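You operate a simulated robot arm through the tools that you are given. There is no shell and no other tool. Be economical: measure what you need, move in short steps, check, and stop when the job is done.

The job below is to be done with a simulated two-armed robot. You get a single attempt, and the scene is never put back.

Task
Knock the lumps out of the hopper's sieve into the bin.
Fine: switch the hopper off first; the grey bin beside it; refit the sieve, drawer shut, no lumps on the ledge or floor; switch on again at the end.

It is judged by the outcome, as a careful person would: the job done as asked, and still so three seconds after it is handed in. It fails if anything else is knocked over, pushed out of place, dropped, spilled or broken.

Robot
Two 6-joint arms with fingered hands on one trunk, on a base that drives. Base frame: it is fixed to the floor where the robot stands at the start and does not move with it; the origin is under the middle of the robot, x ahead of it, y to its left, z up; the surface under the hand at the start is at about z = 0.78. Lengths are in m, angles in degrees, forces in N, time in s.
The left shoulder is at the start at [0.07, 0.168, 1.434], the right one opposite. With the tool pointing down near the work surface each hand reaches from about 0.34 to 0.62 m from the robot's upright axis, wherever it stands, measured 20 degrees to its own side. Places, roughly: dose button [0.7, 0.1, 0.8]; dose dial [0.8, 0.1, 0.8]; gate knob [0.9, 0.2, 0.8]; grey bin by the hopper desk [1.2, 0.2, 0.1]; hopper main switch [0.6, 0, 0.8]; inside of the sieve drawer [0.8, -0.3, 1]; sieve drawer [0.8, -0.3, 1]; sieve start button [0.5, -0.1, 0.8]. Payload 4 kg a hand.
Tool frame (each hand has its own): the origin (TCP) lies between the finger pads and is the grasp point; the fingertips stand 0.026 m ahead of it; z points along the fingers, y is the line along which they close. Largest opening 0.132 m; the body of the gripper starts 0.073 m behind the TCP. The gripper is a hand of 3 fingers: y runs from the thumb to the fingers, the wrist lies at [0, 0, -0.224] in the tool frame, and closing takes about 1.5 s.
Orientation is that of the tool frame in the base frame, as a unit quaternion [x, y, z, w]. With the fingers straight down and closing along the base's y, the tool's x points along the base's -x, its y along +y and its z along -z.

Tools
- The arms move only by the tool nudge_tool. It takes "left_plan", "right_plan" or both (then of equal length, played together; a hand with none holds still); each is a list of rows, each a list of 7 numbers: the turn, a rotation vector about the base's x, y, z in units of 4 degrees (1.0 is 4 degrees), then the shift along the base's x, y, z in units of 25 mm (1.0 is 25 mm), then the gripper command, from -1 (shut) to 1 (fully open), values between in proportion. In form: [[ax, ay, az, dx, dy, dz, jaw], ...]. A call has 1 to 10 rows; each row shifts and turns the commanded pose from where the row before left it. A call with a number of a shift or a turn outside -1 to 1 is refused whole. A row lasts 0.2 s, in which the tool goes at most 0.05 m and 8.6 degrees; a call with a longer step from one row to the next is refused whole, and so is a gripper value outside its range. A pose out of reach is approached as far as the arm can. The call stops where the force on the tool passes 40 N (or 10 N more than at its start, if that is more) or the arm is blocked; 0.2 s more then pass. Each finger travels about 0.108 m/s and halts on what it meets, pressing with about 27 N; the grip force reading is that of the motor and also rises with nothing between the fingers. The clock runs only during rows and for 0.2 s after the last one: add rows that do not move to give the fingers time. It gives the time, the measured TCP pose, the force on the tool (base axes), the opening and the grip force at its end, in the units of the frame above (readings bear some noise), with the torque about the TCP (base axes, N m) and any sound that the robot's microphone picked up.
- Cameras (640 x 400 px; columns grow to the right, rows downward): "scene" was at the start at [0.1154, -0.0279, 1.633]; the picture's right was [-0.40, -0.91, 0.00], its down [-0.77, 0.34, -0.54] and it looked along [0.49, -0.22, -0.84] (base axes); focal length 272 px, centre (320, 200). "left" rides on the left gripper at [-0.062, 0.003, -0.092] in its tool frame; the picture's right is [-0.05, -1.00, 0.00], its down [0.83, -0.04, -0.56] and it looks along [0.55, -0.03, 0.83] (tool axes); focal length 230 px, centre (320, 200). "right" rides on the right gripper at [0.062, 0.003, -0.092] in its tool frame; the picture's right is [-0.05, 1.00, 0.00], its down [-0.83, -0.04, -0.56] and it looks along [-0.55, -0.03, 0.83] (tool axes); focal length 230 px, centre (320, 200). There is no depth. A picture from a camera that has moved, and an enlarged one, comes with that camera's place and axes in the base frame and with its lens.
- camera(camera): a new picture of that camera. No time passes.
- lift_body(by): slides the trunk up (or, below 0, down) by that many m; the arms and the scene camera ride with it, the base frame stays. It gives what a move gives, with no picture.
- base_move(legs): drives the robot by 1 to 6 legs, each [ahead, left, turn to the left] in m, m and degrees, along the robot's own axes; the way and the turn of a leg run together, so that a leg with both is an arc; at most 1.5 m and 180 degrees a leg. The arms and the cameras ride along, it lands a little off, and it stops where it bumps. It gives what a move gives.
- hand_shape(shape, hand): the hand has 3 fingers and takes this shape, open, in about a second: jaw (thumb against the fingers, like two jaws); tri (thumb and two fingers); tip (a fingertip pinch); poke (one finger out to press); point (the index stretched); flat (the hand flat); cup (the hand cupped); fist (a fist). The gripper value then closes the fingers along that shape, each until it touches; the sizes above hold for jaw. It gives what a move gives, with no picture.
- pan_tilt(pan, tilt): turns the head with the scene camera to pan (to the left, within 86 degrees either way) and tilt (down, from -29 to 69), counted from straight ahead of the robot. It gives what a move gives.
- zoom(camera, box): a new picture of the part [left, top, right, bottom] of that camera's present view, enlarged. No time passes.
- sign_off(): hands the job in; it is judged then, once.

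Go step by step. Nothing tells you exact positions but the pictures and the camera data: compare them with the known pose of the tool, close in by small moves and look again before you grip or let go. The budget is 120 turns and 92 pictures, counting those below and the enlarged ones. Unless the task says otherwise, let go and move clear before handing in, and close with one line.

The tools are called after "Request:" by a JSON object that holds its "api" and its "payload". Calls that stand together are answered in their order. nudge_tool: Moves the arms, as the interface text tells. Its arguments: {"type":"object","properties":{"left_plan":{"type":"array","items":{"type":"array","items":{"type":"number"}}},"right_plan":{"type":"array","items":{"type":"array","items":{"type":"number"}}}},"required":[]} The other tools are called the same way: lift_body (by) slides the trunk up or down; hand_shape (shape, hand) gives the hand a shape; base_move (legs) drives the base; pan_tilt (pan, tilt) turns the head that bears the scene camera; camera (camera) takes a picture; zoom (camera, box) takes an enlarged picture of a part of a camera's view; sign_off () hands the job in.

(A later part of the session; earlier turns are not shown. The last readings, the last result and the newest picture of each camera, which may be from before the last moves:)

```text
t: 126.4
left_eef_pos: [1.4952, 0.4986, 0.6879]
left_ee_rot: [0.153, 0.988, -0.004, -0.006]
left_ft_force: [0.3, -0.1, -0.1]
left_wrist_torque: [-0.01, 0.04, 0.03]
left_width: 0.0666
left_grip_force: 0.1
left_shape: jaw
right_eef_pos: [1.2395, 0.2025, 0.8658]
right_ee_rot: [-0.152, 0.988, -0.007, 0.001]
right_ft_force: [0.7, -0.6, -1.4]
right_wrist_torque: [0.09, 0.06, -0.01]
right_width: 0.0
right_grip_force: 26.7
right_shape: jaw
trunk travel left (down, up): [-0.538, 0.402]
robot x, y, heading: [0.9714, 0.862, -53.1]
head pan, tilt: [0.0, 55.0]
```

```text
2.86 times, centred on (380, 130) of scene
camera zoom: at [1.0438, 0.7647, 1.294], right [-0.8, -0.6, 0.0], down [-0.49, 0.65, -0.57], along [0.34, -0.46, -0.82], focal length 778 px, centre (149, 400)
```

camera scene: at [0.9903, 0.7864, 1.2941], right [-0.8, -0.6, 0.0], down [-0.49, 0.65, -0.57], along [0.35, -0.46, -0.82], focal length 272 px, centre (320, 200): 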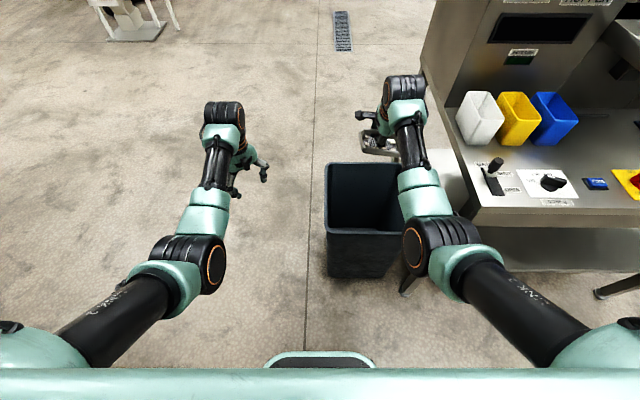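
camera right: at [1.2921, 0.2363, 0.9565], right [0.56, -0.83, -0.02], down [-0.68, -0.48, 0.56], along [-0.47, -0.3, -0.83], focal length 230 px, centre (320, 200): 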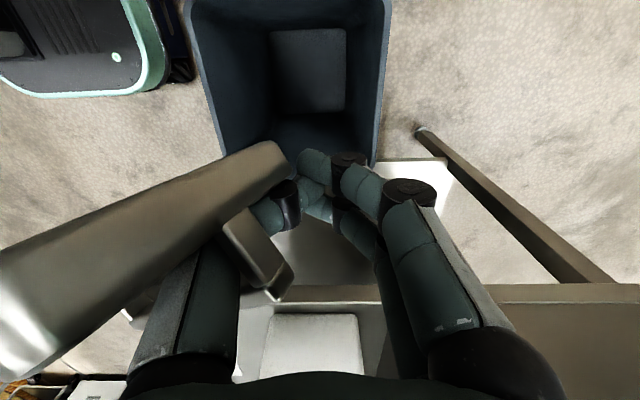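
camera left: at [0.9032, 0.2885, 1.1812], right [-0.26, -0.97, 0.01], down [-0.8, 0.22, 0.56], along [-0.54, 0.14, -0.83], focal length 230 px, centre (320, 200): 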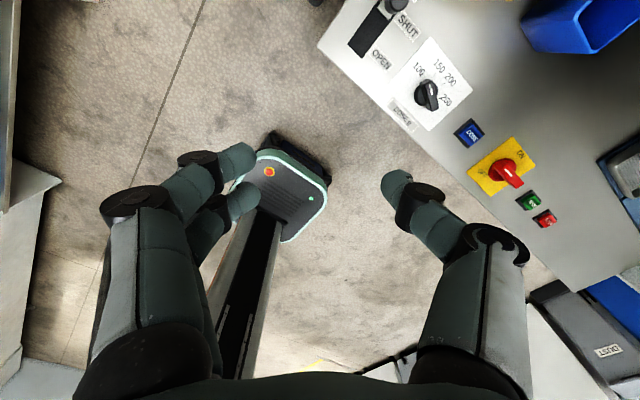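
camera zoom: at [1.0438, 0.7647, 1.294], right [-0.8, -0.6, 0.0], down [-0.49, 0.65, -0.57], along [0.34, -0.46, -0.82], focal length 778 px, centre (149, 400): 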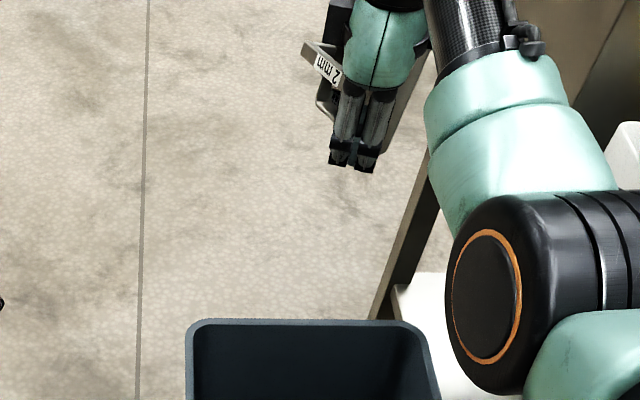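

The half turn worked without limits. Now I finish the yaw and pitch the hand up over the bin.

Request:
{"api": "nudge_tool", "payload": {"right_plan": [[0, 0, 1, 0, 0, 0, -1], [0, 0, 1, 0, 0, 0, -1], [0, 0, 1, 0, 0, 0, -1], [0, 0, 1, 0, 0, 0, -1], [0, 0, 1, 0, 0, 0, -1]]}}

Request:
{"api": "nudge_tool", "payload": {"right_plan": [[-0.8, -0.6, 0, 0, 0, 0, -1], [-0.8, -0.6, 0, 0, 0, 0, -1], [-0.8, -0.6, 0, 0, 0, 0, -1], [-0.8, -0.6, 0, 0, 0, 0, -1], [-0.8, -0.6, 0, 0, 0, 0, -1], [-0.8, -0.6, 0, 0, 0, 0, -1], [-0.8, -0.6, 0, 0, 0, 0, -1], [-0.8, -0.6, 0, 0, 0, 0, -1], [-0.8, -0.6, 0, 0, 0, 0, -1], [-0.8, -0.6, 0, 0, 0, 0, -1]]}}

Request:
{"api": "nudge_tool", "payload": {"right_plan": [[-0.8, -0.6, 0, 0, 0, 0, -1], [-0.8, -0.6, 0, 0, 0, 0, -1], [-0.8, -0.6, 0, 0, 0, 0, -1], [-0.8, -0.6, 0, 0, 0, 0, -1], [-0.8, -0.6, 0, 0, 0, 0, -1], [-0.8, -0.6, 0, 0, 0, 0, -1], [-0.8, -0.6, 0, 0, 0, 0, -1], [-0.8, -0.6, 0, 0, 0, 0, -1], [-0.8, -0.6, 0, 0, 0, 0, -1], [-0.8, -0.6, 0, 0, 0, 0, -1]]}}

Request:
{"api": "zoom", "payload": {"camera": "scene", "box": [300, 60, 460, 280]}}

```text
t: 127.6
left_eef_pos: [1.4957, 0.4996, 0.6881]
left_ee_rot: [0.153, 0.988, -0.005, -0.005]
left_ft_force: [-0.1, -0.3, -0.4]
left_wrist_torque: [-0.02, 0.02, 0.01]
left_width: 0.0666
left_grip_force: 0.1
left_shape: jaw
right_eef_pos: [1.2628, 0.2115, 0.8658]
right_ee_rot: [-0.31, 0.951, -0.006, 0.0]
right_ft_force: [-0.3, -0.4, -2.6]
right_wrist_torque: [0.04, 0.1, 0.02]
right_width: 0.0
right_grip_force: 27.1
right_shape: jaw
right hand out of reach, approached as far as the arm can: row 5
trunk travel left (down, up): [-0.538, 0.402]
robot x, y, heading: [0.9675, 0.8642, -52.9]
head pan, tilt: [0.0, 55.0]
```

```text
t: 129.8
left_eef_pos: [1.4962, 0.4997, 0.689]
left_ee_rot: [0.153, 0.988, -0.003, -0.005]
left_ft_force: [0.1, -0.3, -0.1]
left_wrist_torque: [-0.01, 0.05, 0.02]
left_width: 0.0668
left_grip_force: 0.0
left_shape: jaw
right_eef_pos: [1.3549, 0.2089, 0.8651]
right_ee_rot: [-0.297, 0.889, -0.332, 0.108]
right_ft_force: [-0.5, 0.6, -0.7]
right_wrist_torque: [0.01, 0.07, -0.01]
right_width: 0.0001
right_grip_force: 26.9
right_shape: jaw
right hand out of reach, approached as far as the arm can: row 1, 2, 3, 4, 5, 6, 7, 8, 9, 10
trunk travel left (down, up): [-0.538, 0.402]
robot x, y, heading: [0.9678, 0.8632, -53.3]
head pan, tilt: [0.0, 55.0]
```

```text
t: 132.2
left_eef_pos: [1.4946, 0.4993, 0.6877]
left_ee_rot: [0.153, 0.988, -0.004, -0.006]
left_ft_force: [-0.9, 0.2, -0.2]
left_wrist_torque: [-0.02, -0.03, -0.02]
left_width: 0.0665
left_grip_force: 0.0
left_shape: jaw
right_eef_pos: [1.3269, 0.1525, 0.8772]
right_ee_rot: [-0.251, 0.703, -0.649, 0.15]
right_ft_force: [0.2, -0.4, -1.4]
right_wrist_torque: [0.01, 0.05, 0.01]
right_width: 0.0
right_grip_force: 27.0
right_shape: jaw
right hand out of reach, approached as far as the arm can: row 1, 2, 3
trunk travel left (down, up): [-0.538, 0.402]
robot x, y, heading: [0.9749, 0.8623, -53.2]
head pan, tilt: [0.0, 55.0]
stopped in row 10 (right hand): the arm was blocked; the commanded pose is now the measured one
```

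```text
1.82 times, centred on (380, 170) of scene
camera zoom: at [1.0437, 0.7646, 1.294], right [-0.8, -0.6, 0.0], down [-0.49, 0.65, -0.57], along [0.35, -0.46, -0.82], focal length 495 px, centre (211, 254)
```

zoom: 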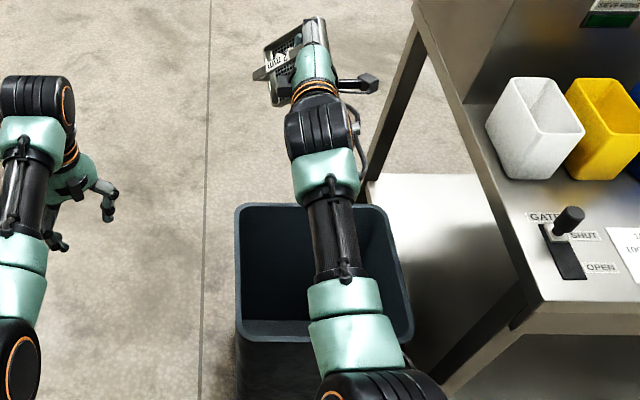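

The hand now points forward with the thumb on top. The sieve sits at the hand's left, near the bin's far edge, so I'll shift back and right to centre it over the bin and take a closer look.

Request:
{"api": "base_move", "payload": {"legs": [[-0.08, -0.06, 0]]}}

Request:
{"api": "zoom", "payload": {"camera": "scene", "box": [325, 55, 405, 125]}}

Request:
{"api": "camera", "payload": {"camera": "right"}}

```text
t: 133.3
left_eef_pos: [1.4005, 0.5288, 0.6879]
left_ee_rot: [0.152, 0.988, -0.003, -0.005]
left_ft_force: [0.2, 0.2, 1.4]
left_wrist_torque: [-0.01, -0.02, 0.01]
left_width: 0.0667
left_grip_force: 0.2
left_shape: jaw
right_eef_pos: [1.2306, 0.1807, 0.8771]
right_ee_rot: [-0.25, 0.702, -0.649, 0.153]
right_ft_force: [-0.7, 0.4, -1.6]
right_wrist_torque: [0.01, 0.01, 0.03]
right_width: 0.0
right_grip_force: 27.0
right_shape: jaw
trunk travel left (down, up): [-0.538, 0.402]
robot x, y, heading: [0.8741, 0.8913, -52.9]
head pan, tilt: [0.0, 55.0]
```

```text
5.71 times, centred on (365, 90) of scene
camera zoom: at [0.9483, 0.7937, 1.294], right [-0.8, -0.6, 0.0], down [-0.49, 0.65, -0.57], along [0.35, -0.46, -0.82], focal length 1555 px, centre (63, 829)
```

zoom: 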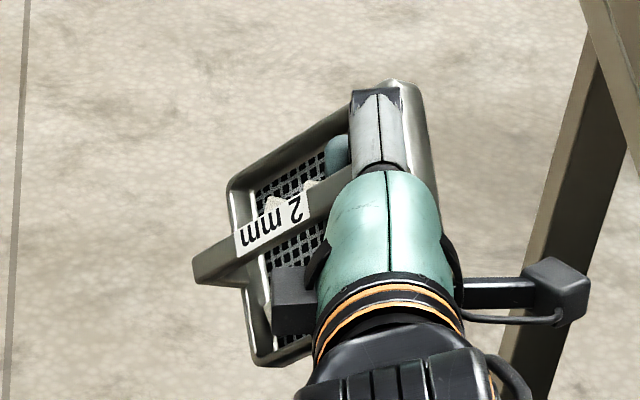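

```text
14 pictures are left
camera right: at [1.1311, 0.2249, 0.8914], right [-0.11, 0.06, -0.99], down [0.4, 0.92, 0.01], along [0.91, -0.39, -0.13], focal length 230 px, centre (320, 200)
```

right: 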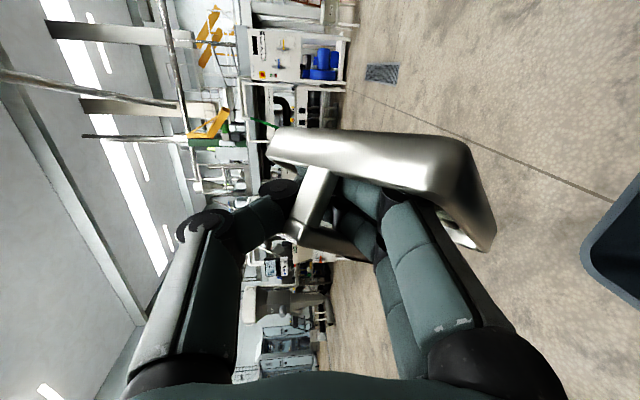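

The sieve again just swung to hang level from the closed fingers, so it needs a firm pinch. I'll roll the hand back to its carrying pose over the bin, then return to the drawer pose I know and re-grip higher on the strap.

Request:
{"api": "nudge_tool", "payload": {"right_plan": [[0.537, -0.837, -0.114, 0, 0, 0, -1], [0.537, -0.837, -0.114, 0, 0, 0, -1], [0.537, -0.837, -0.114, 0, 0, 0, -1], [0.537, -0.837, -0.114, 0, 0, 0, -1], [0.537, -0.837, -0.114, 0, 0, 0, -1], [0.537, -0.837, -0.114, 0, 0, 0, -1], [0.537, -0.837, -0.114, 0, 0, 0, -1], [0.537, -0.837, -0.114, 0, 0, 0, -1], [0.537, -0.837, -0.114, 0, 0, 0, -1], [0.537, -0.837, -0.114, 0, 0, 0, -1]]}}

Request:
{"api": "nudge_tool", "payload": {"right_plan": [[0.537, -0.837, -0.114, 0, 0, 0, -1], [0.537, -0.837, -0.114, 0, 0, 0, -1], [0.537, -0.837, -0.114, 0, 0, 0, -1], [0.537, -0.837, -0.114, 0, 0, 0, -1], [0.537, -0.837, -0.114, 0, 0, 0, -1], [0.537, -0.837, -0.114, 0, 0, 0, -1], [0.537, -0.837, -0.114, 0, 0, 0, -1], [0.537, -0.837, -0.114, 0, 0, 0, -1], [0.537, -0.837, -0.114, 0, 0, 0, -1], [0.537, -0.837, -0.114, 0, 0, 0, -1]]}}

Request:
{"api": "nudge_tool", "payload": {"right_plan": [[0.537, -0.837, -0.114, 0, 0, 0, -1], [0.537, -0.837, -0.114, 0, 0, 0, -1], [0.537, -0.837, -0.114, 0, 0, 0, -1], [0.537, -0.837, -0.114, 0, 0, 0, -1], [0.537, -0.837, -0.114, 0, 0, 0, -1], [0.537, -0.837, -0.114, 0, 0, 0, -1], [0.537, -0.837, -0.114, 0, 0, 0, -1], [0.537, -0.837, -0.114, 0, 0, 0, -1], [0.537, -0.837, -0.114, 0, 0, 0, -1], [0.537, -0.837, -0.114, 0, 0, 0, -1]]}}

Request:
{"api": "nudge_tool", "payload": {"right_plan": [[0.537, -0.837, -0.114, 0, 0, 0, -1], [0.537, -0.837, -0.114, 0, 0, 0, -1], [0.537, -0.837, -0.114, 0, 0, 0, -1], [0.537, -0.837, -0.114, 0, 0, 0, -1], [0.537, -0.837, -0.114, 0, 0, 0, -1], [0.537, -0.837, -0.114, 0, 0, 0, -1], [0.537, -0.837, -0.114, 0, 0, 0, -1], [0.537, -0.837, -0.114, 0, 0, 0, -1], [0.537, -0.837, -0.114, 0, 0, 0, -1], [0.537, -0.837, -0.114, 0, 0, 0, -1]]}}

Request:
{"api": "zoom", "payload": {"camera": "scene", "box": [300, 40, 460, 260]}}

```text
t: 135.6
left_eef_pos: [1.3998, 0.5284, 0.6891]
left_ee_rot: [0.152, 0.988, -0.004, -0.005]
left_ft_force: [-0.4, 0.7, -0.4]
left_wrist_torque: [0.03, 0.0, 0.0]
left_width: 0.0666
left_grip_force: 0.1
left_shape: jaw
right_eef_pos: [1.2315, 0.1817, 0.8787]
right_ee_rot: [0.006, 0.746, -0.558, 0.364]
right_ft_force: [-0.8, 0.0, -0.9]
right_wrist_torque: [-0.01, 0.09, 0.02]
right_width: 0.0
right_grip_force: 26.9
right_shape: jaw
trunk travel left (down, up): [-0.538, 0.402]
robot x, y, heading: [0.8743, 0.8882, -53.0]
head pan, tilt: [0.0, 55.0]
```

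```text
t: 137.8
left_eef_pos: [1.4, 0.5284, 0.6885]
left_ee_rot: [0.153, 0.988, -0.004, -0.005]
left_ft_force: [0.7, -0.2, -0.5]
left_wrist_torque: [0.03, 0.02, 0.0]
left_width: 0.0666
left_grip_force: 0.0
left_shape: jaw
right_eef_pos: [1.2303, 0.1812, 0.8776]
right_ee_rot: [0.261, 0.699, -0.4, 0.532]
right_ft_force: [0.4, 0.5, -1.8]
right_wrist_torque: [-0.01, 0.09, 0.0]
right_width: 0.0
right_grip_force: 26.6
right_shape: jaw
trunk travel left (down, up): [-0.538, 0.402]
robot x, y, heading: [0.8728, 0.8898, -53.1]
head pan, tilt: [0.0, 55.0]
```

```text
t: 139.9
left_eef_pos: [1.4001, 0.5286, 0.6892]
left_ee_rot: [0.152, 0.988, -0.003, -0.005]
left_ft_force: [-1.0, -0.7, -0.3]
left_wrist_torque: [-0.01, -0.01, -0.02]
left_width: 0.0669
left_grip_force: 0.1
left_shape: jaw
right_eef_pos: [1.2321, 0.1812, 0.8773]
right_ee_rot: [0.485, 0.567, -0.193, 0.637]
right_ft_force: [0.1, 0.2, -2.2]
right_wrist_torque: [0.03, 0.06, 0.0]
right_width: 0.0
right_grip_force: 27.4
right_shape: jaw
trunk travel left (down, up): [-0.538, 0.402]
robot x, y, heading: [0.8734, 0.8906, -53.1]
head pan, tilt: [0.0, 55.0]
```

```text
t: 142.2
left_eef_pos: [1.4022, 0.5287, 0.689]
left_ee_rot: [0.152, 0.988, -0.003, -0.004]
left_ft_force: [0.8, 1.0, -0.6]
left_wrist_torque: [-0.02, -0.02, 0.0]
left_width: 0.0666
left_grip_force: 0.1
left_shape: jaw
right_eef_pos: [1.2309, 0.1799, 0.8786]
right_ee_rot: [0.651, 0.366, 0.037, 0.664]
right_ft_force: [-0.6, 0.1, -1.4]
right_wrist_torque: [0.0, -0.02, -0.04]
right_width: 0.0003
right_grip_force: 27.0
right_shape: jaw
trunk travel left (down, up): [-0.538, 0.402]
robot x, y, heading: [0.8725, 0.8903, -53.0]
head pan, tilt: [0.0, 55.0]
```

```text
1.82 times, centred on (380, 150) of scene
camera zoom: at [0.9489, 0.7934, 1.294], right [-0.8, -0.6, 0.0], down [-0.49, 0.65, -0.57], along [0.35, -0.46, -0.82], focal length 495 px, centre (211, 291)
```

zoom: 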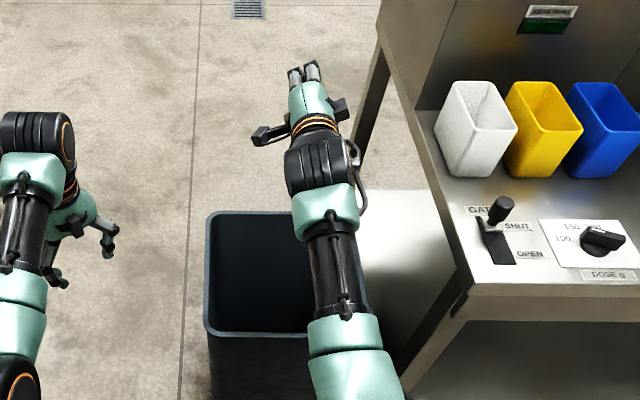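

Request:
{"api": "camera", "payload": {"camera": "right"}}

```text
12 pictures are left
camera right: at [1.2291, 0.2906, 0.8643], right [0.39, 0.12, 0.91], down [-0.92, 0.02, 0.39], along [0.03, -0.99, 0.12], focal length 230 px, centre (320, 200)
```

right: 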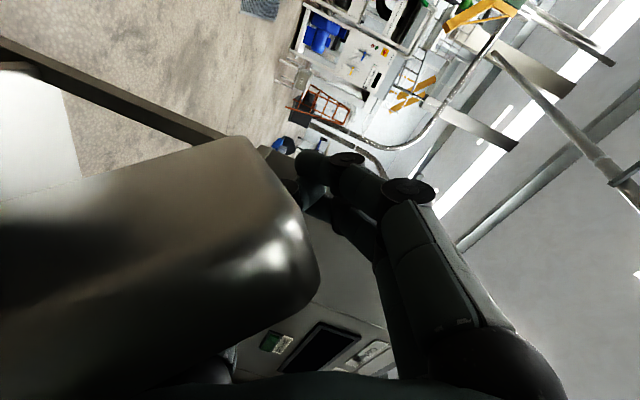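

The sieve is still hooked on the thumb. I'll finish the roll and pitch down past vertical over the bin so its face leans downward, then jolt it and check the bin.

Request:
{"api": "nudge_tool", "payload": {"right_plan": [[0.537, -0.837, -0.114, 0, 0, 0, -1], [0.537, -0.837, -0.114, 0, 0, 0, -1], [0.537, -0.837, -0.114, 0, 0, 0, -1], [0.537, -0.837, -0.114, 0, 0, 0, -1], [0.537, -0.837, -0.114, 0, 0, 0, -1], [0.8, 0.6, 0, 0, 0, 0, -1], [0.8, 0.6, 0, 0, 0, 0, -1], [0.8, 0.6, 0, 0, 0, 0, -1], [0.8, 0.6, 0, 0, 0, 0, -1], [0.8, 0.6, 0, 0, 0, 0, -1]]}}

Request:
{"api": "nudge_tool", "payload": {"right_plan": [[0.8, 0.6, 0, 0, 0, 0, -1], [0.8, 0.6, 0, 0, 0, 0, -1], [0.8, 0.6, 0, -0.12, 0.16, 0, -1], [0.8, 0.6, 0, -0.12, 0.16, 0, -1], [0.8, 0.6, 0, -0.12, 0.16, 0, -1], [0.8, 0.6, 0, -0.12, 0.16, 0, -1], [0.8, 0.6, 0, -0.12, 0.16, 0, -1], [0.8, 0.6, 0, -0.12, 0.16, 0, -1], [0.8, 0.6, 0, -0.12, 0.16, 0, -1], [0.8, 0.6, 0, -0.12, 0.16, 0, -1]]}}

Request:
{"api": "base_move", "payload": {"legs": [[0.06, 0, 0]]}}

Request:
{"api": "nudge_tool", "payload": {"right_plan": [[0.8, 0.6, 0, -0.12, 0.16, 0, -1], [0.8, 0.6, 0, -0.12, 0.16, 0, -1], [0.8, 0.6, 0, -0.12, 0.16, 0, -1], [0.8, 0.6, 0, -0.12, 0.16, 0, -1], [0.8, 0.6, 0, -0.12, 0.16, 0, -1], [0.8, 0.6, 0, 0, 0, 0, -1], [0.8, 0.6, 0, 0, 0, 0, -1], [0.8, 0.6, 0, 0, 0, 0, -1], [0.8, 0.6, 0, 0, 0, 0, -1], [0.8, 0.6, 0, 0, 0, 0, -1]]}}

Request:
{"api": "nudge_tool", "payload": {"right_plan": [[0, 0, 0, 0, 0, 1, -1], [0, 0, 0, 0, 0, -1, -1], [0, 0, 0, 0, 0, 1, -1], [0, 0, 0, 0, 0, -1, -1], [0, 0, 0, 0, 0, 1, -1], [0, 0, 0, 0, 0, -1, -1], [0, 0, 0, 0, 0, 1, -1], [0, 0, 0, 0, 0, -1, -1]]}}

Request:
{"api": "camera", "payload": {"camera": "right"}}

```text
t: 144.3
left_eef_pos: [1.4014, 0.5275, 0.6878]
left_ee_rot: [0.152, 0.988, -0.003, -0.005]
left_ft_force: [-1.0, -0.4, 0.0]
left_wrist_torque: [0.01, 0.03, 0.03]
left_width: 0.0669
left_grip_force: 0.1
left_shape: jaw
right_eef_pos: [1.2328, 0.1808, 0.8764]
right_ee_rot: [0.801, 0.292, 0.11, 0.512]
right_ft_force: [-0.8, 0.5, -1.0]
right_wrist_torque: [-0.05, -0.06, 0.05]
right_width: 0.0
right_grip_force: 26.9
right_shape: jaw
trunk travel left (down, up): [-0.538, 0.402]
robot x, y, heading: [0.8733, 0.8904, -52.9]
head pan, tilt: [0.0, 55.0]
```

```text
t: 146.6
left_eef_pos: [1.4009, 0.53, 0.6875]
left_ee_rot: [0.152, 0.988, -0.004, -0.005]
left_ft_force: [0.1, -0.2, 0.5]
left_wrist_torque: [-0.01, 0.0, -0.02]
left_width: 0.0665
left_grip_force: 0.1
left_shape: jaw
right_eef_pos: [1.2079, 0.2143, 0.8775]
right_ee_rot: [0.915, 0.348, 0.02, 0.204]
right_ft_force: [-0.3, 1.0, -1.4]
right_wrist_torque: [-0.09, -0.09, 0.03]
right_width: 0.0
right_grip_force: 26.8
right_shape: jaw
trunk travel left (down, up): [-0.538, 0.402]
robot x, y, heading: [0.875, 0.8924, -52.9]
head pan, tilt: [0.0, 55.0]
```

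```text
t: 147.5
left_eef_pos: [1.4375, 0.4795, 0.6872]
left_ee_rot: [0.153, 0.988, -0.003, -0.006]
left_ft_force: [1.2, -0.1, -0.5]
left_wrist_torque: [-0.03, -0.01, -0.02]
left_width: 0.0666
left_grip_force: 0.1
left_shape: jaw
right_eef_pos: [1.2447, 0.1645, 0.8766]
right_ee_rot: [0.915, 0.348, 0.019, 0.203]
right_ft_force: [0.0, 0.2, -1.3]
right_wrist_torque: [-0.09, -0.08, 0.0]
right_width: 0.0
right_grip_force: 26.9
right_shape: jaw
trunk travel left (down, up): [-0.538, 0.402]
robot x, y, heading: [0.9089, 0.8446, -53.0]
head pan, tilt: [0.0, 55.0]
```

```text
t: 149.7
left_eef_pos: [1.4352, 0.4798, 0.6879]
left_ee_rot: [0.153, 0.988, -0.004, -0.005]
left_ft_force: [-0.3, 0.7, 0.1]
left_wrist_torque: [0.0, -0.02, 0.01]
left_width: 0.0666
left_grip_force: 0.0
left_shape: jaw
right_eef_pos: [1.1653, 0.2381, 0.8747]
right_ee_rot: [0.919, 0.364, -0.074, -0.131]
right_ft_force: [0.0, -1.4, -0.1]
right_wrist_torque: [0.0, 0.0, -0.03]
right_width: 0.0
right_grip_force: 26.7
right_shape: jaw
right hand out of reach, approached as far as the arm can: row 5, 6, 7, 8, 9, 10
trunk travel left (down, up): [-0.538, 0.402]
robot x, y, heading: [0.9072, 0.8436, -53.0]
head pan, tilt: [0.0, 55.0]
```

```text
t: 151.5
left_eef_pos: [1.4364, 0.4811, 0.6876]
left_ee_rot: [0.153, 0.988, -0.003, -0.005]
left_ft_force: [1.0, 0.4, -1.5]
left_wrist_torque: [0.04, 0.0, 0.02]
left_width: 0.0665
left_grip_force: 0.0
left_shape: jaw
right_eef_pos: [1.1641, 0.237, 0.8743]
right_ee_rot: [0.919, 0.364, -0.075, -0.131]
right_ft_force: [-0.2, -0.3, -1.1]
right_wrist_torque: [0.01, -0.03, 0.01]
right_width: 0.0
right_grip_force: 26.6
right_shape: jaw
trunk travel left (down, up): [-0.538, 0.402]
robot x, y, heading: [0.9088, 0.8427, -52.9]
head pan, tilt: [0.0, 55.0]
```

```text
11 pictures are left
camera right: at [1.2338, 0.2608, 0.9584], right [0.61, -0.74, -0.29], down [-0.5, -0.64, 0.58], along [-0.61, -0.21, -0.76], focal length 230 px, centre (320, 200)
```

right: 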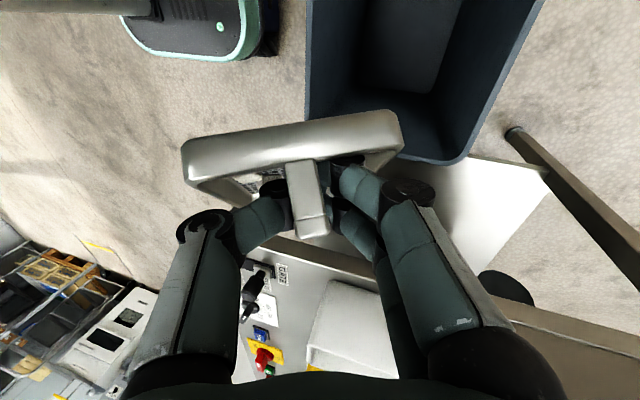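

The sieve now hangs naturally again at the fingertips, level. I'll return to the carrying pose, then go back to the drawer for a firm re-grip.

Request:
{"api": "nudge_tool", "payload": {"right_plan": [[-0.8, -0.6, 0, 0.17, -0.285, -0.39, -1], [-0.8, -0.6, 0, 0.17, -0.285, -0.39, -1], [-0.8, -0.6, 0, 0.17, -0.285, -0.39, -1], [-0.8, -0.6, 0, 0.17, -0.285, -0.39, -1], [-0.8, -0.6, 0, 0.17, -0.285, -0.39, -1], [-0.8, -0.6, 0, 0.17, -0.285, -0.39, -1], [-0.8, -0.6, 0, 0.17, -0.285, -0.39, -1], [-0.8, -0.6, 0, 0.17, -0.285, -0.39, -1], [-0.8, -0.6, 0, 0.17, -0.285, -0.39, -1], [-0.8, -0.6, 0, 0.17, -0.285, -0.39, -1]]}}

Request:
{"api": "lift_body", "payload": {"by": 0.4}}

Request:
{"api": "base_move", "payload": {"legs": [[-0.22, 0, 0]]}}

```text
t: 153.7
left_eef_pos: [1.4366, 0.4795, 0.6881]
left_ee_rot: [0.153, 0.988, -0.003, -0.005]
left_ft_force: [0.9, 0.1, 0.3]
left_wrist_torque: [0.02, -0.01, 0.03]
left_width: 0.0666
left_grip_force: 0.1
left_shape: jaw
right_eef_pos: [1.2512, 0.1261, 0.7731]
right_ee_rot: [0.915, 0.348, 0.019, 0.203]
right_ft_force: [-1.3, -0.5, -1.3]
right_wrist_torque: [0.03, -0.03, -0.03]
right_width: 0.0001
right_grip_force: 27.2
right_shape: jaw
right hand out of reach, approached as far as the arm can: row 1, 2, 3, 4, 5, 6, 7, 8, 9, 10
trunk travel left (down, up): [-0.538, 0.402]
robot x, y, heading: [0.912, 0.8474, -53.1]
head pan, tilt: [0.0, 55.0]
```

```text
t: 157.6
left_eef_pos: [1.4367, 0.4807, 1.0875]
left_ee_rot: [0.153, 0.988, -0.004, -0.005]
left_ft_force: [0.6, 0.0, -1.4]
left_wrist_torque: [0.04, -0.03, -0.02]
left_width: 0.0667
left_grip_force: 0.0
left_shape: jaw
right_eef_pos: [1.2501, 0.1252, 1.1726]
right_ee_rot: [0.915, 0.348, 0.019, 0.202]
right_ft_force: [0.2, -0.2, -0.9]
right_wrist_torque: [0.01, -0.03, 0.01]
right_width: 0.0
right_grip_force: 27.0
right_shape: jaw
trunk travel left (down, up): [-0.938, 0.002]
robot x, y, heading: [0.9122, 0.8392, -52.8]
head pan, tilt: [0.0, 55.0]
```

```text
t: 159.2
left_eef_pos: [1.3064, 0.6559, 1.0855]
left_ee_rot: [0.151, 0.989, -0.003, -0.006]
left_ft_force: [0.4, -0.4, 0.4]
left_wrist_torque: [-0.02, 0.03, 0.03]
left_width: 0.0665
left_grip_force: 0.0
left_shape: jaw
right_eef_pos: [1.1227, 0.3015, 1.1706]
right_ee_rot: [0.915, 0.35, 0.018, 0.2]
right_ft_force: [0.1, 0.2, -1.2]
right_wrist_torque: [0.01, 0.01, -0.02]
right_width: 0.0002
right_grip_force: 27.3
right_shape: jaw
trunk travel left (down, up): [-0.938, 0.002]
robot x, y, heading: [0.7763, 1.0188, -53.0]
head pan, tilt: [0.0, 55.0]
```

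Request:
{"api": "nudge_tool", "payload": {"right_plan": [[-0.05, -0.58, -0.18, -0.45, 0.33, 0, -1], [-0.05, -0.58, -0.18, -0.45, 0.33, 0, -1], [-0.05, -0.58, -0.18, -0.45, 0.33, 0, -1], [-0.05, -0.58, -0.18, -0.45, 0.33, 0, -1], [0, 0, 0, 0, 0, 0, -1]]}}

Request:
{"api": "base_move", "payload": {"legs": [[0, -0.3, 0], [0, -0.276, 0], [0.2, 0, 0]]}}

Request:
{"api": "camera", "payload": {"camera": "right"}}

```text
t: 160.4
left_eef_pos: [1.3056, 0.6578, 1.0873]
left_ee_rot: [0.151, 0.989, -0.003, -0.006]
left_ft_force: [-0.3, -0.5, 0.0]
left_wrist_torque: [0.02, 0.02, 0.0]
left_width: 0.0667
left_grip_force: 0.0
left_shape: jaw
right_eef_pos: [1.1266, 0.2837, 1.1577]
right_ee_rot: [0.917, 0.309, 0.086, 0.236]
right_ft_force: [0.2, 0.1, -2.1]
right_wrist_torque: [-0.01, -0.01, -0.01]
right_width: 0.0003
right_grip_force: 26.8
right_shape: jaw
right hand out of reach, approached as far as the arm can: row 1, 2, 3, 4
trunk travel left (down, up): [-0.938, 0.002]
robot x, y, heading: [0.7732, 1.0168, -53.0]
head pan, tilt: [0.0, 55.0]
```

```text
t: 165.2
left_eef_pos: [0.959, 0.1509, 1.0904]
left_ee_rot: [0.152, 0.988, -0.005, -0.004]
left_ft_force: [-0.6, -0.1, 0.3]
left_wrist_torque: [0.0, 0.01, 0.02]
left_width: 0.0664
left_grip_force: 0.1
left_shape: jaw
right_eef_pos: [0.7798, -0.2222, 1.1618]
right_ee_rot: [0.917, 0.308, 0.085, 0.239]
right_ft_force: [-0.2, 0.8, -1.4]
right_wrist_torque: [-0.03, -0.04, 0.03]
right_width: 0.0001
right_grip_force: 27.6
right_shape: jaw
trunk travel left (down, up): [-0.938, 0.002]
robot x, y, heading: [0.4354, 0.5149, -53.1]
head pan, tilt: [0.0, 55.0]
```

```text
10 pictures are left
camera right: at [0.8024, -0.1519, 1.2442], right [0.48, -0.73, 0.49], down [-0.85, -0.26, 0.45], along [-0.2, -0.64, -0.74], focal length 230 px, centre (320, 200)
```

right: 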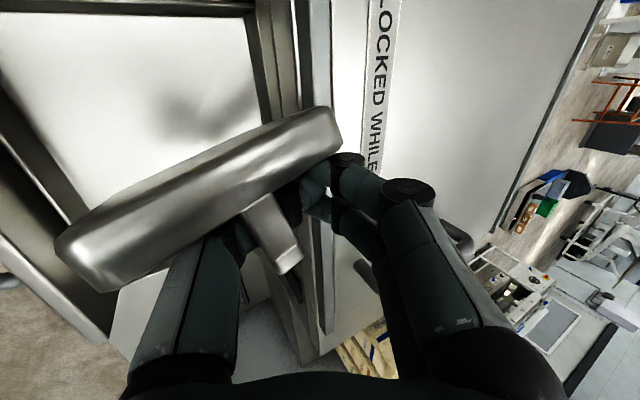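

The sieve hangs rolled over on one strap leg and about 6 cm too far in. I'll back up slightly and lower it into the drawer so it lays itself flat.

Request:
{"api": "base_move", "payload": {"legs": [[-0.06, -0.03, 0]]}}

Request:
{"api": "nudge_tool", "payload": {"right_plan": [[0, 0, 0, 0, 0, -0.6, -1], [0, 0, 0, 0, 0, -0.6, -1], [0, 0, 0, 0, 0, -0.6, -1], [0, 0, 0, 0, 0, -0.6, -1], [0, 0, 0, 0, 0, -0.6, -1], [0, 0, 0, 0, 0, -0.6, -1], [0, 0, 0, 0, 0, -0.4, -1], [0, 0, 0, 0, 0, 0, -1]]}}

Request:
{"api": "camera", "payload": {"camera": "right"}}

```text
t: 166.2
left_eef_pos: [0.9111, 0.174, 1.0807]
left_ee_rot: [0.15, 0.989, -0.002, -0.01]
left_ft_force: [0.4, 0.9, 0.4]
left_wrist_torque: [0.05, 0.06, 0.03]
left_width: 0.0666
left_grip_force: 0.0
left_shape: jaw
right_eef_pos: [0.7331, -0.2013, 1.1518]
right_ee_rot: [0.918, 0.31, 0.082, 0.233]
right_ft_force: [0.9, 0.5, -2.7]
right_wrist_torque: [-0.05, -0.04, -0.05]
right_width: 0.0
right_grip_force: 26.6
right_shape: jaw
trunk travel left (down, up): [-0.938, 0.002]
robot x, y, heading: [0.3743, 0.5421, -52.9]
head pan, tilt: [0.0, 55.0]
```

```text
t: 168.0
left_eef_pos: [0.9022, 0.1791, 1.0873]
left_ee_rot: [0.152, 0.988, -0.003, -0.006]
left_ft_force: [-1.1, 0.3, -0.3]
left_wrist_torque: [0.0, -0.01, 0.04]
left_width: 0.0668
left_grip_force: 0.1
left_shape: jaw
right_eef_pos: [0.7035, -0.177, 1.066]
right_ee_rot: [0.917, 0.309, 0.086, 0.237]
right_ft_force: [-0.1, 0.0, -0.4]
right_wrist_torque: [-0.03, 0.0, -0.02]
right_width: 0.0001
right_grip_force: 27.3
right_shape: jaw
right hand out of reach, approached as far as the arm can: row 2, 4, 5, 6, 7
trunk travel left (down, up): [-0.938, 0.002]
robot x, y, heading: [0.3731, 0.5414, -52.8]
head pan, tilt: [0.0, 55.0]
```

```text
9 pictures are left
camera right: at [0.7259, -0.1067, 1.1496], right [0.48, -0.73, 0.49], down [-0.85, -0.26, 0.46], along [-0.2, -0.63, -0.75], focal length 230 px, centre (320, 200)
```

right: 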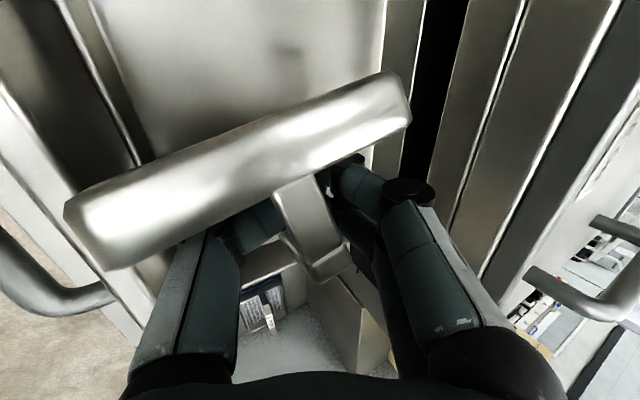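

Request:
{"api": "base_move", "payload": {"legs": [[0.035, 0.03, 0]]}}

Request:
{"api": "nudge_tool", "payload": {"right_plan": [[0, 0, 0, -0.1, 0.1, -0.5, -1], [0, 0, 0, -0.1, 0.1, -0.5, -1], [0, 0, 0, 0, 0, -0.4, -1], [0, 0, 0, 0, 0, 0, -1]]}}

Request:
{"api": "camera", "payload": {"camera": "right"}}

```text
t: 168.9
left_eef_pos: [0.9371, 0.1716, 1.0933]
left_ee_rot: [0.151, 0.989, -0.004, -0.001]
left_ft_force: [0.2, 0.4, 0.2]
left_wrist_torque: [0.02, -0.07, -0.01]
left_width: 0.0666
left_grip_force: 0.2
left_shape: jaw
right_eef_pos: [0.7366, -0.1836, 1.0727]
right_ee_rot: [0.917, 0.307, 0.089, 0.239]
right_ft_force: [-0.3, 0.3, -1.5]
right_wrist_torque: [0.0, -0.07, 0.03]
right_width: 0.0
right_grip_force: 26.8
right_shape: jaw
trunk travel left (down, up): [-0.938, 0.002]
robot x, y, heading: [0.4221, 0.5346, -53.1]
head pan, tilt: [0.0, 55.0]
```

```text
t: 169.9
left_eef_pos: [0.9469, 0.1691, 1.0865]
left_ee_rot: [0.152, 0.988, -0.003, -0.006]
left_ft_force: [-0.2, 0.7, -0.9]
left_wrist_torque: [0.01, 0.01, 0.01]
left_width: 0.0667
left_grip_force: 0.0
left_shape: jaw
right_eef_pos: [0.7384, -0.1777, 1.0323]
right_ee_rot: [0.918, 0.309, 0.084, 0.236]
right_ft_force: [0.7, -0.2, -0.1]
right_wrist_torque: [-0.03, -0.01, -0.01]
right_width: 0.0003
right_grip_force: 26.6
right_shape: jaw
right hand out of reach, approached as far as the arm can: row 3
trunk travel left (down, up): [-0.938, 0.002]
robot x, y, heading: [0.4189, 0.5319, -53.1]
head pan, tilt: [0.0, 55.0]
```

```text
8 pictures are left
camera right: at [0.761, -0.1079, 1.1152], right [0.48, -0.73, 0.48], down [-0.85, -0.26, 0.46], along [-0.21, -0.63, -0.75], focal length 230 px, centre (320, 200)
```

right: 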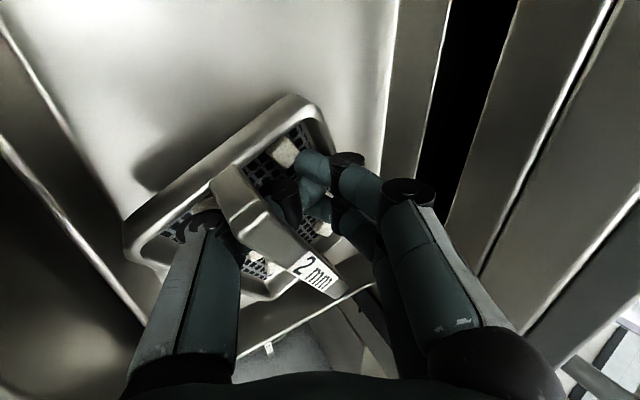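

The sieve lies flat in the drawer, lumps still aboard, yawed about 35° to my hand. I'll open, turn the hand in line with the strap, rise about 1.3 cm and close, watching the width reading for a real pinch.

Request:
{"api": "nudge_tool", "payload": {"right_plan": [[0, 0, 0, 0, 0, 0, -0.1], [0, 0, 0, 0, 0, 0, -0.1], [0, 0, 1, 0, 0, 0.1, -0.1], [0, 0, 1, 0, 0, 0.1, -0.1], [0, 0, 1, 0, 0, 0.1, -0.1], [0, 0, 1, 0, 0, 0.1, -0.1], [0, 0, 1, 0, 0, 0.1, -0.1], [0, 0, 1, 0, 0, 0, -0.1], [0, 0, 0, 0, 0, 0, -0.1]]}}

Request:
{"api": "nudge_tool", "payload": {"right_plan": [[0, 0, 0, 0, 0, 0, -1], [0, 0, 0, 0, 0, 0, -1], [0, 0, 0, 0, 0, 0, -1], [0, 0, 0, 0, 0, 0, -1], [0, 0, 0, 0, 0, 0, -1], [0, 0, 0, 0, 0, 0, -1], [0, 0, 0, 0, 0, 0, -1]]}}

Request:
{"api": "camera", "payload": {"camera": "right"}}

```text
t: 171.9
left_eef_pos: [0.9454, 0.1695, 1.088]
left_ee_rot: [0.153, 0.988, -0.004, -0.005]
left_ft_force: [-1.1, -0.8, -0.3]
left_wrist_torque: [0.01, -0.01, 0.02]
left_width: 0.0666
left_grip_force: 0.1
left_shape: jaw
right_eef_pos: [0.735, -0.1775, 1.0482]
right_ee_rot: [0.833, 0.492, 0.133, 0.215]
right_ft_force: [-1.2, 0.0, -0.6]
right_wrist_torque: [-0.01, -0.01, 0.01]
right_width: 0.0596
right_grip_force: 0.2
right_shape: jaw
trunk travel left (down, up): [-0.938, 0.002]
robot x, y, heading: [0.4168, 0.5293, -52.8]
head pan, tilt: [0.0, 55.0]
```

```text
t: 173.5
left_eef_pos: [0.9451, 0.1689, 1.0881]
left_ee_rot: [0.152, 0.988, -0.004, -0.005]
left_ft_force: [-1.7, -0.8, 0.3]
left_wrist_torque: [-0.01, 0.0, -0.01]
left_width: 0.0666
left_grip_force: 0.0
left_shape: jaw
right_eef_pos: [0.7344, -0.177, 1.0482]
right_ee_rot: [0.833, 0.492, 0.133, 0.214]
right_ft_force: [0.0, 0.1, -1.3]
right_wrist_torque: [-0.03, -0.03, 0.02]
right_width: 0.0121
right_grip_force: 26.6
right_shape: jaw
trunk travel left (down, up): [-0.938, 0.002]
robot x, y, heading: [0.4148, 0.5297, -53.0]
head pan, tilt: [0.0, 55.0]
```

```text
7 pictures are left
camera right: at [0.7273, -0.1039, 1.1303], right [0.74, -0.47, 0.49], down [-0.67, -0.58, 0.46], along [0.07, -0.66, -0.75], focal length 230 px, centre (320, 200)
```

right: 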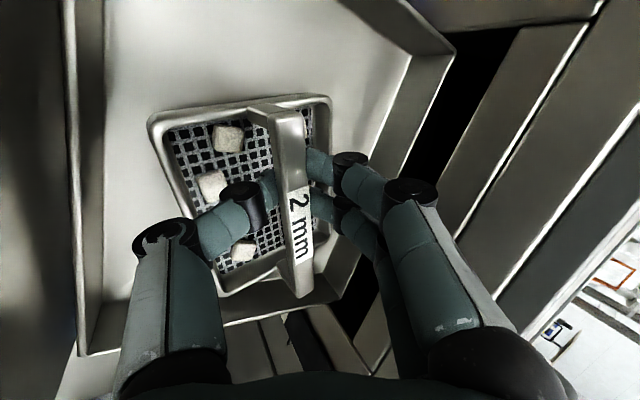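

That is a firm pinch on the strap (width 12 mm). I'll lift, straighten the hand, and carry the sieve back to the bin along the same route.

Request:
{"api": "nudge_tool", "payload": {"right_plan": [[0, 0, 0, 0, 0, 0.6, -1], [0, 0, 0, 0, 0, 0.6, -1], [0, 0, 0, 0, 0, 0.6, -1], [0, 0, 0, 0, 0, 0.6, -1], [0, 0, 0, 0, 0, 0.6, -1], [0, 0, 0, 0, 0, 0.6, -1], [0, 0, 0, 0, 0, 0.6, -1], [0, 0, 0, 0, 0, 0.6, -1]]}}

Request:
{"api": "nudge_tool", "payload": {"right_plan": [[0, 0, -1, 0, 0, 0, -1], [0, 0, -1, 0, 0, 0, -1], [0, 0, -1, 0, 0, 0, -1], [0, 0, -1, 0, 0, 0, -1], [0, 0, -1, 0, 0, 0, -1], [0, 0, -1, 0, 0, 0, -1]]}}

Request:
{"api": "base_move", "payload": {"legs": [[-0.2, 0, 0]]}}

Request:
{"api": "base_move", "payload": {"legs": [[0, 0.3, 0], [0, 0.315, 0]]}}

Request:
{"api": "base_move", "payload": {"legs": [[0.19, 0, 0]]}}

```text
t: 175.3
left_eef_pos: [0.9445, 0.1694, 1.0888]
left_ee_rot: [0.152, 0.988, -0.004, -0.006]
left_ft_force: [-0.6, 0.1, -0.6]
left_wrist_torque: [0.02, 0.03, 0.01]
left_width: 0.0666
left_grip_force: 0.0
left_shape: jaw
right_eef_pos: [0.7565, -0.2017, 1.1581]
right_ee_rot: [0.834, 0.492, 0.132, 0.214]
right_ft_force: [-0.9, -0.6, -1.1]
right_wrist_torque: [-0.06, -0.04, -0.01]
right_width: 0.0074
right_grip_force: 26.6
right_shape: jaw
right hand out of reach, approached as far as the arm can: row 2, 3, 4, 5, 6, 7, 8
trunk travel left (down, up): [-0.938, 0.002]
robot x, y, heading: [0.4185, 0.5303, -52.6]
head pan, tilt: [0.0, 55.0]
```

```text
t: 176.7
left_eef_pos: [0.9446, 0.1706, 1.0889]
left_ee_rot: [0.152, 0.988, -0.004, -0.005]
left_ft_force: [0.1, 0.2, 0.2]
left_wrist_torque: [0.02, -0.03, 0.0]
left_width: 0.0665
left_grip_force: 0.0
left_shape: jaw
right_eef_pos: [0.7603, -0.2082, 1.1562]
right_ee_rot: [0.918, 0.308, 0.084, 0.236]
right_ft_force: [0.4, 0.1, -1.0]
right_wrist_torque: [-0.07, -0.05, -0.01]
right_width: 0.0072
right_grip_force: 26.6
right_shape: jaw
right hand out of reach, approached as far as the arm can: row 1, 3
trunk travel left (down, up): [-0.938, 0.002]
robot x, y, heading: [0.4188, 0.529, -53.0]
head pan, tilt: [0.0, 55.0]
```

```text
t: 178.3
left_eef_pos: [0.8278, 0.3258, 1.0855]
left_ee_rot: [0.152, 0.988, -0.002, -0.007]
left_ft_force: [-0.5, 0.1, 0.5]
left_wrist_torque: [0.01, 0.03, 0.0]
left_width: 0.0663
left_grip_force: 0.2
left_shape: jaw
right_eef_pos: [0.642, -0.0522, 1.1518]
right_ee_rot: [0.918, 0.309, 0.085, 0.234]
right_ft_force: [0.2, -0.1, -1.5]
right_wrist_torque: [-0.02, -0.03, -0.01]
right_width: 0.0069
right_grip_force: 26.3
right_shape: jaw
trunk travel left (down, up): [-0.938, 0.002]
robot x, y, heading: [0.2977, 0.6921, -52.5]
head pan, tilt: [0.0, 55.0]
```

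```text
t: 182.1
left_eef_pos: [1.3083, 0.6953, 1.0885]
left_ee_rot: [0.153, 0.988, -0.002, -0.005]
left_ft_force: [0.2, -0.8, 0.6]
left_wrist_torque: [-0.04, -0.01, 0.03]
left_width: 0.0665
left_grip_force: 0.1
left_shape: jaw
right_eef_pos: [1.1226, 0.3166, 1.1554]
right_ee_rot: [0.918, 0.307, 0.086, 0.236]
right_ft_force: [0.3, -0.3, -2.6]
right_wrist_torque: [-0.03, -0.01, 0.03]
right_width: 0.007
right_grip_force: 27.2
right_shape: jaw
trunk travel left (down, up): [-0.938, 0.002]
robot x, y, heading: [0.7871, 1.0598, -52.8]
head pan, tilt: [0.0, 55.0]
```

```text
t: 183.6
left_eef_pos: [1.4216, 0.5487, 1.0904]
left_ee_rot: [0.153, 0.988, -0.006, -0.004]
left_ft_force: [0.9, 0.2, 0.3]
left_wrist_torque: [0.01, 0.02, -0.03]
left_width: 0.0667
left_grip_force: 0.0
left_shape: jaw
right_eef_pos: [1.2359, 0.1711, 1.1583]
right_ee_rot: [0.918, 0.307, 0.085, 0.238]
right_ft_force: [-0.1, -0.4, -1.4]
right_wrist_torque: [-0.05, -0.03, 0.02]
right_width: 0.0071
right_grip_force: 27.0
right_shape: jaw
trunk travel left (down, up): [-0.938, 0.002]
robot x, y, heading: [0.8951, 0.9099, -52.9]
head pan, tilt: [0.0, 55.0]
```

The grip holds steady. I'll back up 3 cm, lower over the bin and pitch the sieve over, then look.

Request:
{"api": "base_move", "payload": {"legs": [[-0.03, 0, 0]]}}

Request:
{"api": "lift_body", "payload": {"by": -0.38}}

Request:
{"api": "nudge_tool", "payload": {"right_plan": [[-0.8, -0.6, 0, 0, 0, 0, -1], [-0.8, -0.6, 0, 0, 0, 0, -1], [-0.8, -0.6, 0, 0, 0, 0, -1], [-0.8, -0.6, 0, 0, 0, 0, -1], [-0.8, -0.6, 0, 0, 0, 0, -1], [-0.8, -0.6, 0, 0, 0, 0, -1], [-0.8, -0.6, 0, 0, 0, 0, -1], [-0.8, -0.6, 0, 0, 0, 0, -1], [-0.8, -0.6, 0, 0, 0, 0, -1], [-0.8, -0.6, 0, 0, 0, 0, -1]]}}

Request:
{"api": "nudge_tool", "payload": {"right_plan": [[-0.8, -0.6, 0, 0, 0, 0.2, -1], [-0.8, -0.6, 0, 0, 0, 0.2, -1], [-0.8, -0.6, 0, 0, 0, 0.2, -1], [-0.8, -0.6, 0, 0, 0, 0.2, -1], [-0.8, -0.6, 0, 0, 0, 0.2, -1], [-0.8, -0.6, 0, 0, 0, 0.2, -1], [-0.8, -0.6, 0, 0, 0, 0.2, -1], [-0.8, -0.6, 0, 0, 0, 0.2, -1], [-0.8, -0.6, 0, 0, 0, 0.2, -1], [-0.8, -0.6, 0, 0, 0, 0.2, -1]]}}

Request:
{"api": "zoom", "payload": {"camera": "scene", "box": [300, 60, 460, 200]}}

```text
t: 184.4
left_eef_pos: [1.4114, 0.5622, 1.0845]
left_ee_rot: [0.154, 0.988, -0.001, -0.008]
left_ft_force: [0.6, -1.3, 0.0]
left_wrist_torque: [0.08, 0.03, -0.04]
left_width: 0.0663
left_grip_force: 0.1
left_shape: jaw
right_eef_pos: [1.2244, 0.1855, 1.1501]
right_ee_rot: [0.919, 0.307, 0.084, 0.233]
right_ft_force: [0.6, -0.7, -2.1]
right_wrist_torque: [0.01, -0.02, -0.02]
right_width: 0.007
right_grip_force: 27.3
right_shape: jaw
trunk travel left (down, up): [-0.938, 0.002]
robot x, y, heading: [0.8791, 0.9308, -53.0]
head pan, tilt: [0.0, 55.0]
```

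```text
t: 188.1
left_eef_pos: [1.4055, 0.5684, 0.707]
left_ee_rot: [0.153, 0.988, -0.004, -0.006]
left_ft_force: [-0.1, 0.7, -0.1]
left_wrist_torque: [0.01, 0.0, 0.0]
left_width: 0.0668
left_grip_force: 0.0
left_shape: jaw
right_eef_pos: [1.2204, 0.19, 0.776]
right_ee_rot: [0.918, 0.306, 0.085, 0.236]
right_ft_force: [-0.4, 0.9, -1.6]
right_wrist_torque: [-0.06, 0.0, -0.01]
right_width: 0.0073
right_grip_force: 27.3
right_shape: jaw
trunk travel left (down, up): [-0.558, 0.382]
robot x, y, heading: [0.8801, 0.9291, -52.8]
head pan, tilt: [0.0, 55.0]
```

```text
t: 190.3
left_eef_pos: [1.4053, 0.5675, 0.7079]
left_ee_rot: [0.153, 0.988, -0.003, -0.006]
left_ft_force: [-0.1, 1.1, -0.2]
left_wrist_torque: [-0.02, -0.01, 0.04]
left_width: 0.0668
left_grip_force: 0.1
left_shape: jaw
right_eef_pos: [1.2564, 0.1486, 0.7594]
right_ee_rot: [0.781, 0.263, 0.184, 0.536]
right_ft_force: [0.0, 0.4, -0.8]
right_wrist_torque: [-0.01, 0.04, 0.02]
right_width: 0.007
right_grip_force: 27.3
right_shape: jaw
right hand out of reach, approached as far as the arm can: row 1, 2, 3, 4, 5, 6, 7, 9
trunk travel left (down, up): [-0.558, 0.382]
robot x, y, heading: [0.8805, 0.9337, -52.9]
head pan, tilt: [0.0, 55.0]
```

```text
t: 192.5
left_eef_pos: [1.4045, 0.5674, 0.7081]
left_ee_rot: [0.152, 0.988, -0.003, -0.006]
left_ft_force: [0.6, -0.3, 0.4]
left_wrist_torque: [0.0, -0.01, 0.02]
left_width: 0.0667
left_grip_force: 0.1
left_shape: jaw
right_eef_pos: [1.2343, 0.1605, 0.8055]
right_ee_rot: [0.641, 0.195, 0.22, 0.709]
right_ft_force: [0.4, -0.5, -1.8]
right_wrist_torque: [0.02, 0.01, -0.01]
right_width: 0.0071
right_grip_force: 27.5
right_shape: jaw
right hand out of reach, approached as far as the arm can: row 2, 3, 4, 5, 7, 8, 9, 10
trunk travel left (down, up): [-0.558, 0.382]
robot x, y, heading: [0.8758, 0.932, -52.8]
head pan, tilt: [0.0, 55.0]
```

```text
2.86 times, centred on (380, 130) of scene
camera zoom: at [0.9544, 0.834, 1.3141], right [-0.8, -0.6, 0.0], down [-0.49, 0.65, -0.57], along [0.34, -0.46, -0.82], focal length 778 px, centre (149, 400)
```

zoom: 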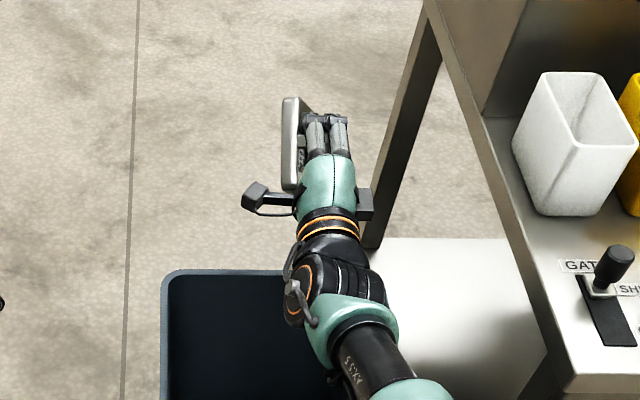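

The strap is still pinched but the sieve pivoted, so it now stands on edge with its face to the right, over the bin. I'll back up 5 cm and roll the hand so the face turns downward, then jolt it.

Request:
{"api": "base_move", "payload": {"legs": [[-0.05, 0, 0]]}}

Request:
{"api": "nudge_tool", "payload": {"right_plan": [[0.6, -0.8, 0, 0, 0, 0, -1], [0.6, -0.8, 0, 0, 0, 0, -1], [0.6, -0.8, 0, 0, 0, 0, -1], [0.6, -0.8, 0, 0, 0, 0, -1], [0.6, -0.8, 0, 0, 0, 0, -1], [0.6, -0.8, 0, 0, 0, 0, -1], [0.6, -0.8, 0, 0, 0, 0, -1], [0.6, -0.8, 0, 0, 0, 0, -1], [0.6, -0.8, 0, 0, 0, 0, -1], [0.6, -0.8, 0, 0, 0, 0, -1]]}}

Request:
{"api": "nudge_tool", "payload": {"right_plan": [[0.6, -0.8, 0, 0, 0, 0, -1], [0.6, -0.8, 0, 0, 0, 0, -1], [0.6, -0.8, 0, 0, 0, 0, -1], [0.6, -0.8, 0, 0, 0, 0, -1], [0.6, -0.8, 0, 0, 0, 0, -1], [0.6, -0.8, 0, 0, 0, 0, -1], [0.6, -0.8, 0, 0, 0, 0, -1], [0.6, -0.8, 0, 0, 0, 0, -1], [0.6, -0.8, 0, 0, 0, 0, -1], [0.6, -0.8, 0, 0, 0, 0, -1]]}}

Request:
{"api": "nudge_tool", "payload": {"right_plan": [[0, 0, 0, 0, 0, 1, -1], [0, 0, 0, 0, 0, -1, -1], [0, 0, 0, 0, 0, 1, -1], [0, 0, 0, 0, 0, -1, -1], [0, 0, 0, 0, 0, 1, -1], [0, 0, 0, 0, 0, -1, -1]]}}

Request:
{"api": "zoom", "payload": {"camera": "scene", "box": [300, 60, 460, 220]}}

```text
t: 193.4
left_eef_pos: [1.3753, 0.6093, 0.7085]
left_ee_rot: [0.153, 0.988, -0.004, -0.006]
left_ft_force: [-0.9, 1.1, -0.9]
left_wrist_torque: [-0.01, -0.03, 0.01]
left_width: 0.0665
left_grip_force: 0.1
left_shape: jaw
right_eef_pos: [1.2044, 0.2007, 0.8057]
right_ee_rot: [0.642, 0.196, 0.218, 0.709]
right_ft_force: [0.2, 0.4, -1.7]
right_wrist_torque: [0.07, 0.05, 0.0]
right_width: 0.0072
right_grip_force: 27.0
right_shape: jaw
trunk travel left (down, up): [-0.558, 0.382]
robot x, y, heading: [0.8519, 0.9775, -53.2]
head pan, tilt: [0.0, 55.0]
```

```text
t: 195.6
left_eef_pos: [1.3754, 0.6093, 0.7081]
left_ee_rot: [0.153, 0.988, -0.004, -0.006]
left_ft_force: [0.1, 0.0, -0.4]
left_wrist_torque: [-0.04, 0.01, 0.0]
left_width: 0.0667
left_grip_force: 0.0
left_shape: jaw
right_eef_pos: [1.2001, 0.2101, 0.8152]
right_ee_rot: [0.689, -0.056, 0.421, 0.587]
right_ft_force: [0.4, 0.4, -1.6]
right_wrist_torque: [-0.01, 0.02, -0.02]
right_width: 0.007
right_grip_force: 26.8
right_shape: jaw
right hand out of reach, approached as far as the arm can: row 6, 7, 8, 10
trunk travel left (down, up): [-0.558, 0.382]
robot x, y, heading: [0.8508, 0.9715, -52.8]
head pan, tilt: [0.0, 55.0]
```

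```text
t: 197.8
left_eef_pos: [1.3754, 0.608, 0.7081]
left_ee_rot: [0.153, 0.988, -0.003, -0.006]
left_ft_force: [0.1, -0.8, -0.2]
left_wrist_torque: [0.01, 0.02, 0.01]
left_width: 0.0667
left_grip_force: 0.1
left_shape: jaw
right_eef_pos: [1.1981, 0.2128, 0.8221]
right_ee_rot: [0.654, -0.299, 0.572, 0.395]
right_ft_force: [0.0, -0.6, -1.6]
right_wrist_torque: [-0.02, 0.03, -0.01]
right_width: 0.007
right_grip_force: 26.7
right_shape: jaw
right hand out of reach, approached as far as the arm can: row 2, 5
trunk travel left (down, up): [-0.558, 0.382]
robot x, y, heading: [0.8499, 0.9682, -53.0]
head pan, tilt: [0.0, 55.0]
```

```text
t: 199.2
left_eef_pos: [1.3761, 0.6073, 0.707]
left_ee_rot: [0.153, 0.988, -0.004, -0.006]
left_ft_force: [-0.6, 0.8, 0.3]
left_wrist_torque: [0.01, -0.02, -0.01]
left_width: 0.0665
left_grip_force: 0.0
left_shape: jaw
right_eef_pos: [1.1973, 0.2147, 0.8208]
right_ee_rot: [0.655, -0.299, 0.572, 0.394]
right_ft_force: [0.9, -0.4, -1.8]
right_wrist_torque: [-0.04, 0.03, 0.02]
right_width: 0.007
right_grip_force: 27.2
right_shape: jaw
trunk travel left (down, up): [-0.558, 0.382]
robot x, y, heading: [0.8462, 0.9733, -53.3]
head pan, tilt: [0.0, 55.0]
```

```text
2.50 times, centred on (380, 140) of scene
camera zoom: at [0.9253, 0.8722, 1.3139], right [-0.8, -0.6, 0.0], down [-0.49, 0.65, -0.57], along [0.34, -0.46, -0.82], focal length 680 px, centre (170, 350)
```

zoom: 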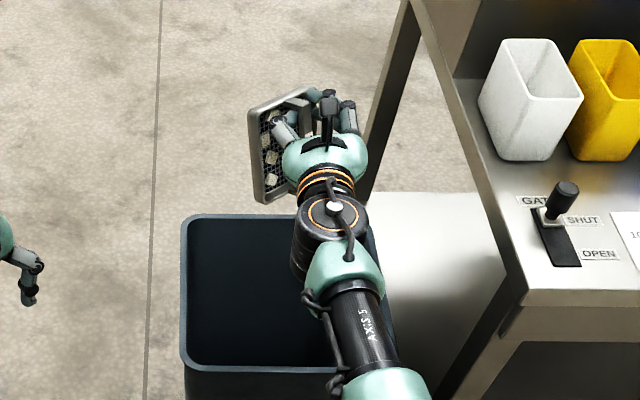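

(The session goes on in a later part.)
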